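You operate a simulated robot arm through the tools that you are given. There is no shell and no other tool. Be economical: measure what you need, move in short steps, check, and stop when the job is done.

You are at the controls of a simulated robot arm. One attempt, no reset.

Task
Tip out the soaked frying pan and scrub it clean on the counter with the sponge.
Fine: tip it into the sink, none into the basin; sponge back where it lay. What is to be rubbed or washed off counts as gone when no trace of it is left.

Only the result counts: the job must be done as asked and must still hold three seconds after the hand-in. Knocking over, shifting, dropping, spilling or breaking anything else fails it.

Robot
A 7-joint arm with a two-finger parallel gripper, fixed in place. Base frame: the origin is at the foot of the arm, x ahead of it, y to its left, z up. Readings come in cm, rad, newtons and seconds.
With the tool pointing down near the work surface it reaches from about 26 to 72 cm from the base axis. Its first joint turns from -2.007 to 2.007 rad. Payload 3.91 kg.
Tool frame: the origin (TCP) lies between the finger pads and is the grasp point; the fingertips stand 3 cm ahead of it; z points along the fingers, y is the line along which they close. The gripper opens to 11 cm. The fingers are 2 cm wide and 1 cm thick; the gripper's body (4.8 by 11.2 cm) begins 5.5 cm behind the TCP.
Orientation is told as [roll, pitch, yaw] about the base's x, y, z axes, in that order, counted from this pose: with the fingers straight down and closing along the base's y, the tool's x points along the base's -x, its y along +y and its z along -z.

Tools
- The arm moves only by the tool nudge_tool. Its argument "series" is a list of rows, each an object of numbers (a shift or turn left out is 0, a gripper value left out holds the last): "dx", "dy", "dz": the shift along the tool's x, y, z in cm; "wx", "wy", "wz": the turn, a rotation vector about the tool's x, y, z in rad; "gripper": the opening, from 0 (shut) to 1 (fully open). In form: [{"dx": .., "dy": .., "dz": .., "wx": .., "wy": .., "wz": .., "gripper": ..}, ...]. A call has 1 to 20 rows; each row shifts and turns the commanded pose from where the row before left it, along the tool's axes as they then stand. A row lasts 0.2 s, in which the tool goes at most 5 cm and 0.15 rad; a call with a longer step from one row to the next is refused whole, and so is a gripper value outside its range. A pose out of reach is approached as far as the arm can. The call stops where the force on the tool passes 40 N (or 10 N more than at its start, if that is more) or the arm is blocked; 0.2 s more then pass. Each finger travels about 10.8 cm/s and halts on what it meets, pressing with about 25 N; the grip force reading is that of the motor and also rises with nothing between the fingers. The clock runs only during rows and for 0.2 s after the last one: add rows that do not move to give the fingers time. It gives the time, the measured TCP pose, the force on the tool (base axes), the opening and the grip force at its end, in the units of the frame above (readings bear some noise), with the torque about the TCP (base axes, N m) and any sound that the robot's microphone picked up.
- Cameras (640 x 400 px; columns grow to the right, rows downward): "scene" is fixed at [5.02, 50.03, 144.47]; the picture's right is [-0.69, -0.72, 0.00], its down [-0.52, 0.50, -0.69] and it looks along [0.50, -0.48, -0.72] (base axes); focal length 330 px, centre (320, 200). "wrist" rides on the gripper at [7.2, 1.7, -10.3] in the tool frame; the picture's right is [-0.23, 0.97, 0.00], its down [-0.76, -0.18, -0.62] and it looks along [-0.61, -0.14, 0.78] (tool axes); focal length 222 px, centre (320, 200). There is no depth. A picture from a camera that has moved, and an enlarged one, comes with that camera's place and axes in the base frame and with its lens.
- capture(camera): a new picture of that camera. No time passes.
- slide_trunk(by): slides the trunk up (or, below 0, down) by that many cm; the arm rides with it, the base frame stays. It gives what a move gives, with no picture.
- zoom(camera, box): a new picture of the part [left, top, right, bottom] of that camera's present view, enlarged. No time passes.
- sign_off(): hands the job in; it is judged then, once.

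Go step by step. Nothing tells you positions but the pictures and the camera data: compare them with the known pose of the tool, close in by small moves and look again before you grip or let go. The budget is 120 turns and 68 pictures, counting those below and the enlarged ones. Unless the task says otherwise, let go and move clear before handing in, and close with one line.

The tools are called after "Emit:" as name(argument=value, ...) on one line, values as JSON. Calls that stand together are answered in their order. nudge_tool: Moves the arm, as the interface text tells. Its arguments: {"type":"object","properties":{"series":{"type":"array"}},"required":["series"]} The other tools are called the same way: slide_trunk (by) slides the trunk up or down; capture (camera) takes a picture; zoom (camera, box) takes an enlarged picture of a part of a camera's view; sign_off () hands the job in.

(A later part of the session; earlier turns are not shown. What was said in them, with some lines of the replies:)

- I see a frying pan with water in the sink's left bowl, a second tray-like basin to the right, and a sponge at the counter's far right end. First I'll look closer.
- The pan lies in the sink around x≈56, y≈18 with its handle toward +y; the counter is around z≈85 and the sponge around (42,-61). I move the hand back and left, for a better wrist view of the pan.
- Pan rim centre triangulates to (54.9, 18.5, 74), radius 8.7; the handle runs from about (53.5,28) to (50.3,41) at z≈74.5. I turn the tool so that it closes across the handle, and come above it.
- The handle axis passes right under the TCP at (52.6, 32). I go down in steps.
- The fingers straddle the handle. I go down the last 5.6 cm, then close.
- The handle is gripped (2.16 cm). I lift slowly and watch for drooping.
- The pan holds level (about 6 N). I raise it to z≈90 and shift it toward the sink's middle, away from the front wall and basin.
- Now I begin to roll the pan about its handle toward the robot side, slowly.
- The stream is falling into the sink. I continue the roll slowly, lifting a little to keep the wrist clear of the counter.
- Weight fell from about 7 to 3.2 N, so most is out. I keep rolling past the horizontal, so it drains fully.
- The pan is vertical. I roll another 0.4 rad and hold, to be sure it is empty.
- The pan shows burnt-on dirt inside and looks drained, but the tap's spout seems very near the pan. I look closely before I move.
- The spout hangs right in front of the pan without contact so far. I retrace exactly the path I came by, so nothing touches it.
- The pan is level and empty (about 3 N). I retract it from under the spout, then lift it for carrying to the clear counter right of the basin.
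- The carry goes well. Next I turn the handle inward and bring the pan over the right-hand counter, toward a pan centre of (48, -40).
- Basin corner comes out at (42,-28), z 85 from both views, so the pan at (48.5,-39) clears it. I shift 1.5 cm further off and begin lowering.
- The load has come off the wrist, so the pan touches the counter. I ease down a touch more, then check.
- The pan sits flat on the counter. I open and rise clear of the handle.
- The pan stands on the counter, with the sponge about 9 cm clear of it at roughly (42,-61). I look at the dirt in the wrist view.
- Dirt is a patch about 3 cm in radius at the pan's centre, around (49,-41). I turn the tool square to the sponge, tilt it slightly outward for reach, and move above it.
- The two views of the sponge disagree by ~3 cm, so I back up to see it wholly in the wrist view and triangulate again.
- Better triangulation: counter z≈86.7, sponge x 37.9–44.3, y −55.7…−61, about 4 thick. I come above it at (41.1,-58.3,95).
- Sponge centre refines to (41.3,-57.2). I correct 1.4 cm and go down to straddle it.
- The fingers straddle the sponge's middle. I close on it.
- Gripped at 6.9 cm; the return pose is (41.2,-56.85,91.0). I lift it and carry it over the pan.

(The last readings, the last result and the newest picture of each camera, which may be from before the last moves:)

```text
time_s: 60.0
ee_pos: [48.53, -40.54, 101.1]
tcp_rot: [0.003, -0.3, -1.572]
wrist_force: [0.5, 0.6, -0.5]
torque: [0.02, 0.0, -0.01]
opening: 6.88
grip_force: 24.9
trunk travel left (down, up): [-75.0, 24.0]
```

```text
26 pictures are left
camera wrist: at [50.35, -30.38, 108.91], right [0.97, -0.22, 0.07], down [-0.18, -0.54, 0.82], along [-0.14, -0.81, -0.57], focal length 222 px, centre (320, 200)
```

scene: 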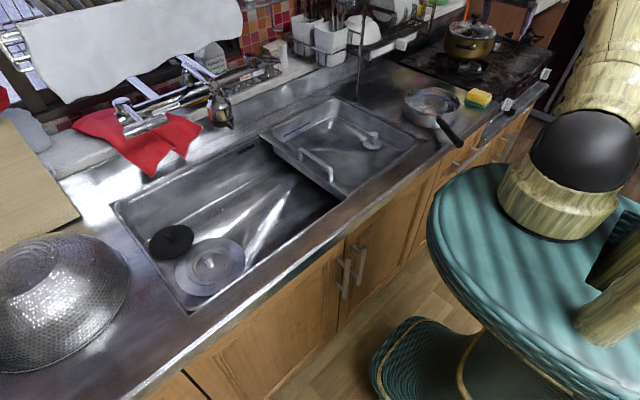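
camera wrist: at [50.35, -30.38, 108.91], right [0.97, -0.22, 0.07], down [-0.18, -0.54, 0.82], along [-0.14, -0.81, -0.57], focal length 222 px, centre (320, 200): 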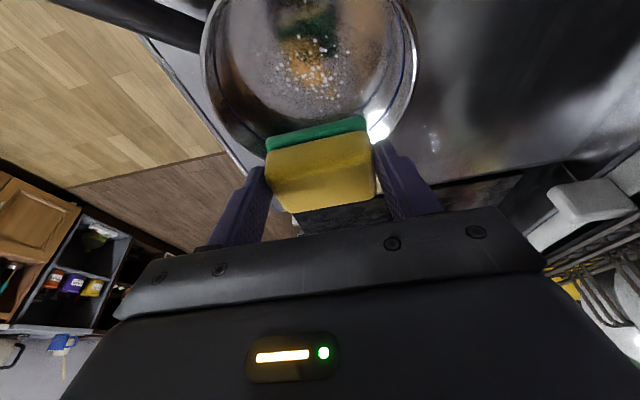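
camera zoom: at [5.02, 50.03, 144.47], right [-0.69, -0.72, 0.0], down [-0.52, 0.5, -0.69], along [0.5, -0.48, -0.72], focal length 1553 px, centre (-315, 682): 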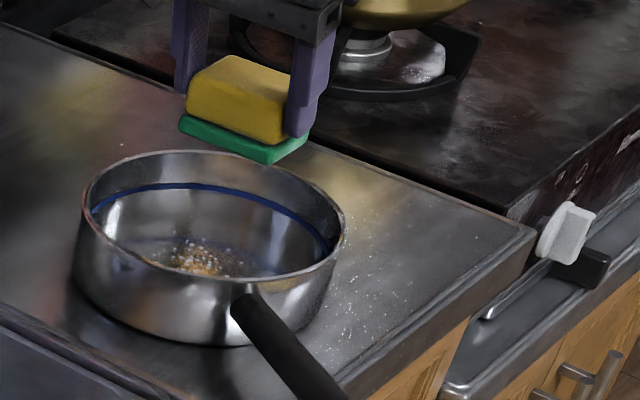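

Dirt patch is at about (49.1,-41), under the sponge. I lower into the pan until there's light contact.

Emit:
nudge_tool(series=[{"dx": 0.6, "dy": 0.3, "dz": 1.9}, {"dx": 0.6, "dy": 0.2, "dz": 1.9}, {"dx": 0.6, "dz": 1.9}, {"dx": 0.44, "dz": 1.4}, {"dx": 0.15, "dz": 0.48}, {}])

Emit:
nudge_tool(series=[{"dx": 0.09, "dz": 0.29}, {"dx": 0.09, "dz": 0.29}, {}])

Emit:
zoom(camera="scene", box=[395, 55, 515, 140])

```text
time_s: 61.4
ee_pos: [49.13, -40.43, 93.15]
tcp_rot: [0.002, -0.301, -1.57]
wrist_force: [0.0, 0.1, -0.4]
torque: [-0.03, 0.01, 0.01]
opening: 6.88
grip_force: 25.1
trunk travel left (down, up): [-75.0, 24.0]
```

```text
time_s: 62.2
ee_pos: [49.13, -40.42, 92.57]
tcp_rot: [0.001, -0.3, -1.572]
wrist_force: [-0.4, -0.1, 0.0]
torque: [0.02, 0.04, -0.02]
opening: 6.87
grip_force: 25.3
trunk travel left (down, up): [-75.0, 24.0]
```

```text
4.71 times, centred on (455, 98) of scene
camera zoom: at [5.02, 50.03, 144.47], right [-0.69, -0.72, 0.0], down [-0.52, 0.5, -0.69], along [0.5, -0.48, -0.72], focal length 1553 px, centre (-315, 682)
```

zoom: 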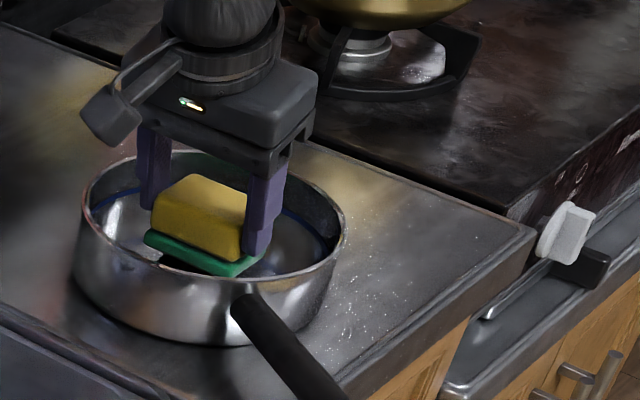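

Clear on all sides; the sponge is a little above the floor. I feel downwards in 2 mm steps.

Emit:
nudge_tool(series=[{"dx": 0.06, "dz": 0.19}, {"dx": 0.06, "dz": 0.19}, {"dx": 0.06, "dz": 0.19}, {}])

Emit:
nudge_tool(series=[{"dx": 0.06, "dz": 0.19}, {"dx": 0.06, "dz": 0.19}, {}])

```text
time_s: 63.2
ee_pos: [49.13, -40.45, 91.9]
tcp_rot: [0.001, -0.3, -1.57]
wrist_force: [0.2, 0.5, -0.1]
torque: [0.02, 0.0, 0.03]
opening: 6.88
grip_force: 25.4
trunk travel left (down, up): [-75.0, 24.0]
```

```text
time_s: 64.0
ee_pos: [48.99, -40.35, 91.44]
tcp_rot: [0.001, -0.302, -1.571]
wrist_force: [0.1, 0.4, 0.1]
torque: [-0.04, 0.03, -0.01]
opening: 6.9
grip_force: 24.7
trunk travel left (down, up): [-75.0, 24.0]
```

Emit:
nudge_tool(series=[{"dx": 0.06, "dz": 0.19}, {}])

Emit:
nudge_tool(series=[{"dx": 0.045, "dz": 0.143}, {}])

Emit:
nudge_tool(series=[{"dx": 0.045, "dz": 0.143}, {}])

```text
time_s: 64.6
ee_pos: [49.09, -40.43, 91.38]
tcp_rot: [0.002, -0.302, -1.573]
wrist_force: [0.7, -0.7, 11.2]
torque: [-0.14, 0.39, 0.01]
opening: 6.88
grip_force: 25.1
trunk travel left (down, up): [-75.0, 24.0]
```

```text
time_s: 65.2
ee_pos: [49.13, -40.41, 91.54]
tcp_rot: [0.007, -0.305, -1.573]
wrist_force: [1.4, -1.4, 25.9]
torque: [-0.19, 0.53, 0.02]
opening: 6.88
grip_force: 25.2
trunk travel left (down, up): [-75.0, 24.0]
```

```text
time_s: 65.8
ee_pos: [49.09, -40.34, 91.45]
tcp_rot: [0.009, -0.303, -1.572]
wrist_force: [3.3, -1.1, 37.1]
torque: [-0.17, 0.02, 0.08]
opening: 6.87
grip_force: 24.9
trunk travel left (down, up): [-75.0, 24.0]
```

Contact at TCP z≈91.4. I ease back to a light pressure and start rubbing.

Emit:
nudge_tool(series=[{"dx": -0.095, "dz": -0.3}, {}])

Emit:
nudge_tool(series=[{"dy": 0.7}, {"dy": 0.7}, {"dy": 0.6}, {"dy": -0.7}, {"dy": -0.7}, {"dy": -0.7}, {"dy": -0.7}, {"dy": -0.7}, {"dy": -0.5}, {"dy": 0.7}, {"dy": 0.7}, {"dy": 0.6}, {}])

Emit:
zoom(camera="scene", box=[395, 55, 515, 140])

```text
time_s: 66.4
ee_pos: [49.09, -40.41, 91.39]
tcp_rot: [0.005, -0.299, -1.574]
wrist_force: [6.4, -4.5, 21.9]
torque: [-0.32, -0.43, 0.08]
opening: 6.89
grip_force: 25.5
trunk travel left (down, up): [-75.0, 24.0]
```

```text
time_s: 69.2
ee_pos: [48.95, -40.36, 91.38]
tcp_rot: [0.001, -0.3, -1.571]
wrist_force: [-2.4, -0.2, 3.0]
torque: [0.0, 0.2, 0.01]
opening: 6.87
grip_force: 25.3
trunk travel left (down, up): [-75.0, 24.0]
```

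```text
4.71 times, centred on (455, 98) of scene
camera zoom: at [5.02, 50.03, 144.47], right [-0.69, -0.72, 0.0], down [-0.52, 0.5, -0.69], along [0.5, -0.48, -0.72], focal length 1553 px, centre (-315, 682)
```

zoom: 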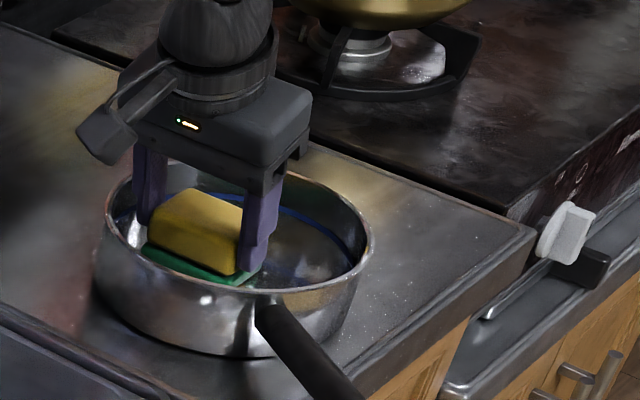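

The pan was dragged about 1.5 cm during the harder strokes; pressure is now only 3 N. I continue with light strokes along y about the pan's new centre.

Emit:
nudge_tool(series=[{"dy": -0.8}, {"dx": -0.67, "dz": 0.207}, {"dx": -0.67, "dz": 0.207}, {"dx": -0.67, "dz": 0.207}, {"dx": 0.67, "dz": -0.207}, {"dx": 0.67, "dz": -0.207}, {"dx": 0.67, "dz": -0.207}, {"dx": 0.67, "dz": -0.207}, {"dx": -0.67, "dz": 0.207}, {"dy": -0.8}, {"dx": -0.67, "dz": 0.207}, {"dx": -0.67, "dz": 0.207}, {"dx": -0.67, "dz": 0.207}, {"dx": 0.67, "dz": -0.207}, {"dx": 0.67, "dz": -0.207}, {"dx": 0.67, "dz": -0.207}, {}])

Emit:
zoom(camera="scene", box=[395, 55, 515, 140])

```text
time_s: 72.8
ee_pos: [47.51, -40.38, 91.46]
tcp_rot: [0.001, -0.301, -1.571]
wrist_force: [-0.6, -2.7, 6.3]
torque: [-0.13, 0.16, 0.05]
opening: 6.86
grip_force: 25.0
trunk travel left (down, up): [-75.0, 24.0]
```

```text
4.71 times, centred on (455, 98) of scene
camera zoom: at [5.02, 50.03, 144.47], right [-0.69, -0.72, 0.0], down [-0.52, 0.5, -0.69], along [0.5, -0.48, -0.72], focal length 1553 px, centre (-315, 682)
```

zoom: 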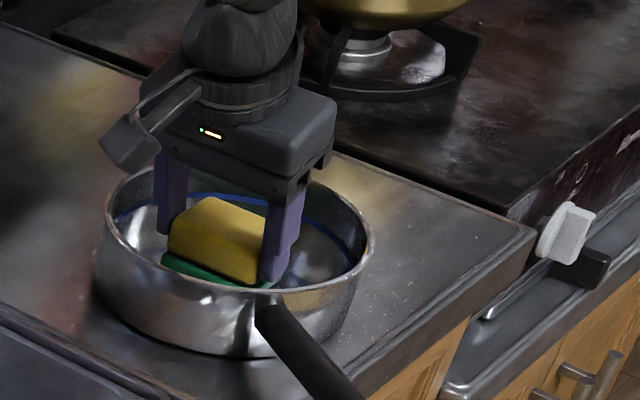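

The pan held still this time. I lift the sponge out and look at the floor of the pan.

Emit:
nudge_tool(series=[{"dx": -0.6, "dz": -1.9}, {"dx": -0.9, "dz": -2.9}, {"dx": -0.9, "dz": -2.9}, {"dx": -0.6, "dz": -1.9}, {}])

Emit:
zoom(camera="wrist", box=[160, 0, 480, 200])

Emit:
zoom(camera="scene", box=[400, 70, 480, 130])

```text
time_s: 74.0
ee_pos: [47.49, -40.5, 101.45]
tcp_rot: [0.001, -0.299, -1.572]
wrist_force: [-0.7, 0.6, -0.5]
torque: [-0.02, 0.01, -0.01]
opening: 6.87
grip_force: 25.2
trunk travel left (down, up): [-75.0, 24.0]
```

```text
2.00 times, centred on (320, 100) of wrist
camera zoom: at [49.24, -30.38, 109.26], right [0.97, -0.22, 0.07], down [-0.18, -0.54, 0.82], along [-0.14, -0.81, -0.57], focal length 444 px, centre (320, 400)
```

zoom: 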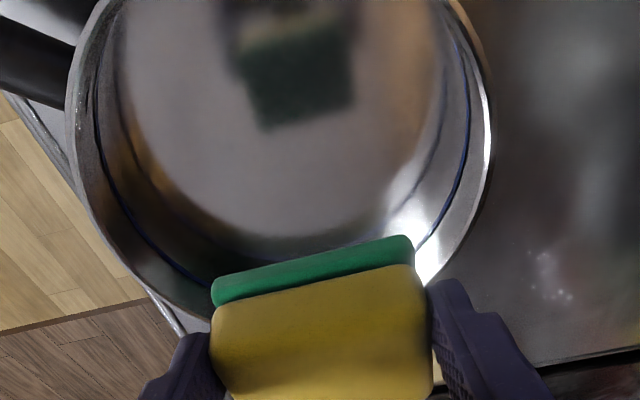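

```text
6.67 times, centred on (440, 100) of scene
camera zoom: at [5.02, 50.03, 144.47], right [-0.69, -0.72, 0.0], down [-0.52, 0.5, -0.69], along [0.5, -0.48, -0.72], focal length 2200 px, centre (-480, 867)
```

zoom: 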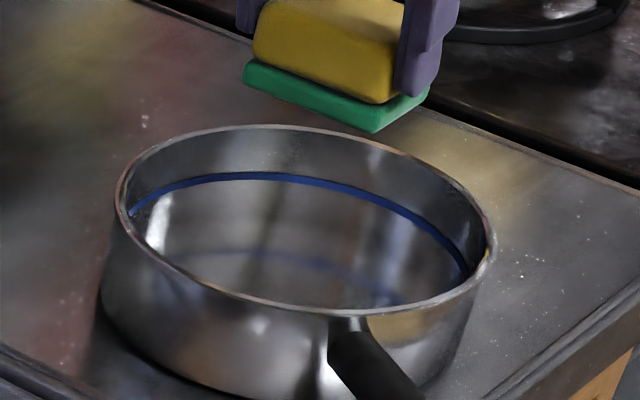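

The floor looks clean, only reflections left. I back up to see the part near the handle too.

Emit:
nudge_tool(series=[{"dx": 2.5, "dz": -2}, {"dx": 3, "dz": -2}, {"dx": 3, "dz": -2}, {}])

Emit:
zoom(camera="wrist", box=[160, 0, 480, 200])

```text
time_s: 75.0
ee_pos: [47.51, -30.61, 104.69]
tcp_rot: [0.003, -0.298, -1.571]
wrist_force: [-0.2, 0.2, -0.3]
torque: [0.02, -0.01, 0.02]
opening: 6.86
grip_force: 24.9
trunk travel left (down, up): [-75.0, 24.0]
```

```text
2.00 times, centred on (320, 100) of wrist
camera zoom: at [49.24, -20.47, 112.46], right [0.97, -0.22, 0.07], down [-0.18, -0.54, 0.82], along [-0.14, -0.81, -0.57], focal length 444 px, centre (320, 400)
```

zoom: 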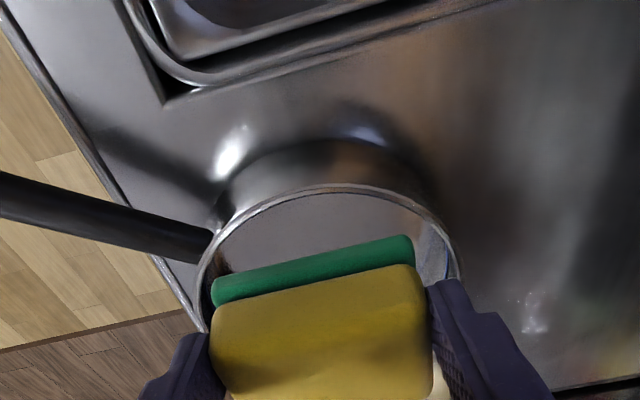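

That view hides the near floor. I go a bit higher and further over for a steeper look.

Emit:
nudge_tool(series=[{"dx": -2.8, "dz": -0.7}, {"dx": -2.8, "dz": -0.7}, {"dx": -2.8, "dz": -0.7}, {}])

Emit:
zoom(camera="wrist", box=[160, 0, 480, 200])

```text
time_s: 76.0
ee_pos: [47.47, -37.9, 109.06]
tcp_rot: [0.002, -0.299, -1.572]
wrist_force: [-0.3, 0.1, 0.0]
torque: [-0.01, 0.0, -0.02]
opening: 6.91
grip_force: 24.8
trunk travel left (down, up): [-75.0, 24.0]
```

```text
2.00 times, centred on (320, 100) of wrist
camera zoom: at [49.22, -27.97, 116.99], right [0.97, -0.22, 0.07], down [-0.18, -0.54, 0.82], along [-0.14, -0.81, -0.57], focal length 444 px, centre (320, 400)
```

zoom: 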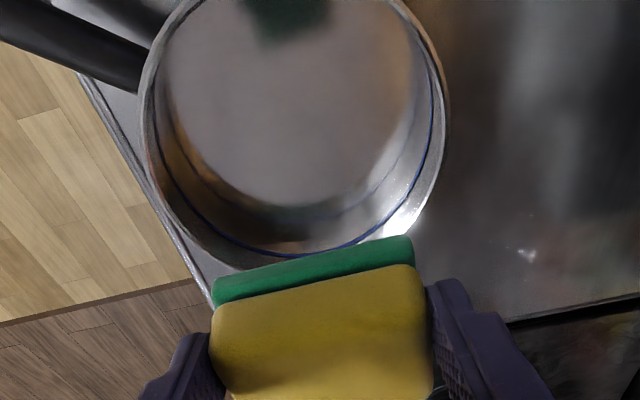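

The whole floor is clean. I take the sponge back over its spot.

Emit:
nudge_tool(series=[{"dx": -1.5, "dy": -0.5, "dz": 0.46}, {"dx": -3.3, "dy": -1.2, "dz": 1.02}, {"dx": -3.3, "dy": -1.2, "dz": 1.02}, {"dx": -3.3, "dy": -1.2, "dz": 1.02}, {"dx": -3.3, "dy": -1.1, "dz": 1.02}, {"dx": -3.4, "dy": -1.07, "dz": 1.05}, {"dx": 0.9, "dz": 2.9}, {"dx": 0.9, "dz": 2.9}, {"dx": 0.9, "dz": 2.9}, {"dx": 0.9, "dz": 2.9}, {"dx": 0.9, "dz": 2.9}, {}])

Emit:
zoom(camera="scene", box=[395, 65, 515, 150])

```text
time_s: 78.6
ee_pos: [41.26, -56.96, 93.94]
tcp_rot: [0.002, -0.299, -1.571]
wrist_force: [0.5, -0.4, 0.2]
torque: [-0.01, 0.02, -0.04]
opening: 6.87
grip_force: 25.2
trunk travel left (down, up): [-75.0, 24.0]
```

```text
4.71 times, centred on (455, 108) of scene
camera zoom: at [5.02, 50.03, 144.47], right [-0.69, -0.72, 0.0], down [-0.52, 0.5, -0.69], along [0.5, -0.48, -0.72], focal length 1553 px, centre (-315, 635)
```

zoom: 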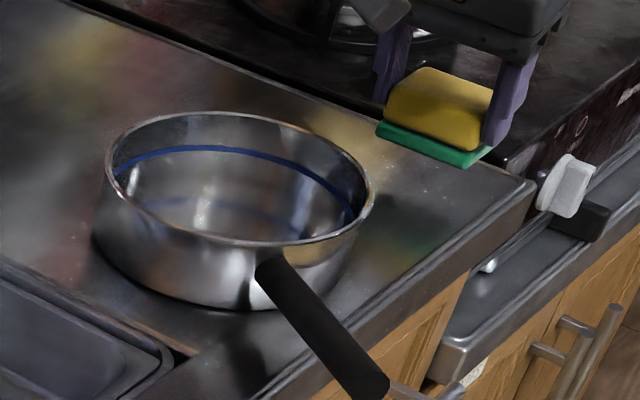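

The pan clearly shows clean, and the sponge hangs over its place. I lower it gently.

Emit:
nudge_tool(series=[{"dx": 0.26, "dz": 0.76}, {"dx": 0.24, "dz": 0.76}, {"dx": 0.2, "dz": 0.67}, {"dx": 0.08, "dz": 0.25}, {}])

Emit:
nudge_tool(series=[{"dx": 0.06, "dz": 0.19}, {}])

```text
time_s: 79.8
ee_pos: [41.12, -56.72, 91.23]
tcp_rot: [0.002, -0.3, -1.571]
wrist_force: [-0.2, 0.0, -0.5]
torque: [0.02, 0.02, 0.01]
opening: 6.86
grip_force: 24.9
trunk travel left (down, up): [-75.0, 24.0]
```

```text
time_s: 80.4
ee_pos: [41.29, -56.86, 91.23]
tcp_rot: [0.0, -0.299, -1.572]
wrist_force: [0.5, 0.4, -0.2]
torque: [0.01, 0.02, 0.03]
opening: 6.89
grip_force: 24.8
trunk travel left (down, up): [-75.0, 24.0]
```

Emit:
nudge_tool(series=[{"dx": 0.05, "dz": 0.15}, {}])

Emit:
zoom(camera="scene", box=[395, 65, 515, 150])

```text
time_s: 81.0
ee_pos: [41.25, -56.86, 91.03]
tcp_rot: [0.001, -0.299, -1.571]
wrist_force: [0.1, -0.9, -0.2]
torque: [-0.01, -0.01, 0.0]
opening: 6.87
grip_force: 25.3
trunk travel left (down, up): [-75.0, 24.0]
```

```text
4.71 times, centred on (455, 108) of scene
camera zoom: at [5.02, 50.03, 144.47], right [-0.69, -0.72, 0.0], down [-0.52, 0.5, -0.69], along [0.5, -0.48, -0.72], focal length 1553 px, centre (-315, 635)
```

zoom: 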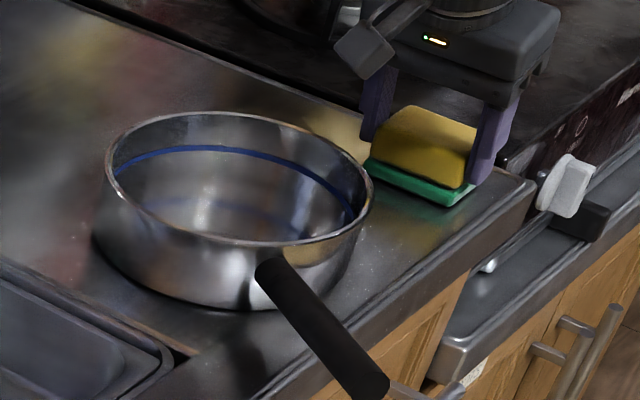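

Almost there: the sponge slid up a millimetre or two in the grip. I feel for the counter.

Emit:
nudge_tool(series=[{"dx": 0.03, "dz": 0.1}, {}])

Emit:
nudge_tool(series=[{"dx": 0.03, "dz": 0.1}, {}])

```text
time_s: 81.6
ee_pos: [41.22, -56.88, 90.89]
tcp_rot: [0.001, -0.299, -1.571]
wrist_force: [0.0, -0.7, 0.9]
torque: [-0.01, 0.01, 0.0]
opening: 6.86
grip_force: 24.8
trunk travel left (down, up): [-75.0, 24.0]
```

```text
time_s: 82.2
ee_pos: [41.21, -56.79, 90.83]
tcp_rot: [0.005, -0.301, -1.573]
wrist_force: [-0.1, 0.2, 5.6]
torque: [0.0, 0.21, 0.0]
opening: 6.9
grip_force: 25.0
trunk travel left (down, up): [-75.0, 24.0]
```

Contact. I let go and draw straight back along the fingers.

Emit:
nudge_tool(series=[{"gripper": 0.75}, {"gripper": 0.9}, {"gripper": 0.95}, {}, {"dz": -1.5}, {"dz": -3}, {"dz": -4}, {"dz": -4}, {"dx": 2, "dz": -3}, {}])

Emit:
zoom(camera="scene", box=[395, 65, 515, 150])

Emit:
capture(camera="scene")

```text
time_s: 84.4
ee_pos: [41.18, -50.5, 104.9]
tcp_rot: [0.002, -0.298, -1.571]
wrist_force: [0.4, -0.3, -0.7]
torque: [0.03, -0.01, 0.02]
opening: 10.44
grip_force: 0.1
trunk travel left (down, up): [-75.0, 24.0]
```

```text
4.71 times, centred on (455, 108) of scene
camera zoom: at [5.02, 50.03, 144.47], right [-0.69, -0.72, 0.0], down [-0.52, 0.5, -0.69], along [0.5, -0.48, -0.72], focal length 1553 px, centre (-315, 635)
```

zoom: 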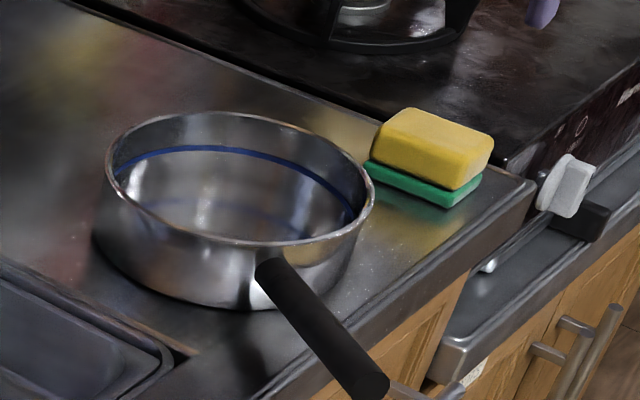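

```text
15 pictures are left
```

scene: 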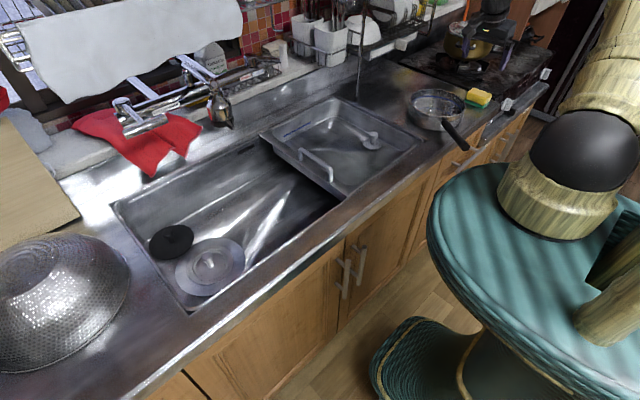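

The sponge is back in its place and the rest is undisturbed. One last look straight into the pan with the free hand.

Emit:
nudge_tool(series=[{"dx": -0.6, "dz": -4}, {"dx": 3, "dy": 1.3, "dz": -3}, {"dx": 3.2, "dy": 1.3, "dz": -2}, {"dx": 3.2, "dy": 1.3, "dz": -2}, {"dx": 3, "dz": -1}, {}])

Emit:
zoom(camera="wrist", box=[200, 0, 440, 150])

```text
time_s: 85.8
ee_pos: [45.23, -35.56, 112.99]
tcp_rot: [0.002, -0.301, -1.573]
wrist_force: [-0.2, 0.1, 0.8]
torque: [0.02, 0.01, 0.02]
opening: 10.44
grip_force: 0.1
trunk travel left (down, up): [-75.0, 24.0]
```

```text
2.67 times, centred on (320, 75) of wrist
camera zoom: at [46.9, -25.52, 120.82], right [0.97, -0.22, 0.07], down [-0.18, -0.54, 0.82], along [-0.14, -0.81, -0.57], focal length 592 px, centre (320, 533)
```

zoom: 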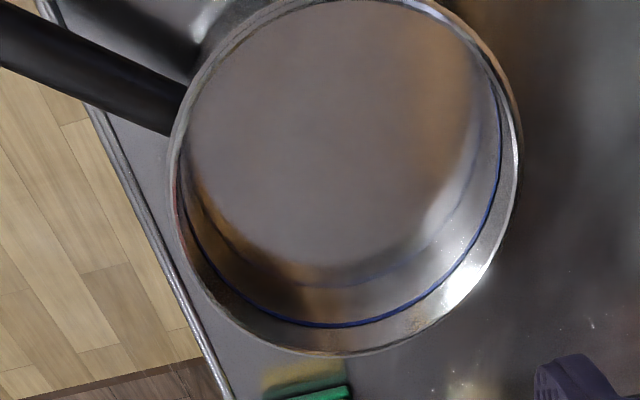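

The pan is empty and clean inside: only reflections and the rim's painted blue line remain. Everything stands still and the hand is clear, so I hand in.

Emit:
sign_off()

```text
The job is handed in.
```

The pan's water is tipped into the sink with none seen going into the basin. The pan is scrubbed clean and stands on the counter right of the basin, and the sponge is back where it lay.
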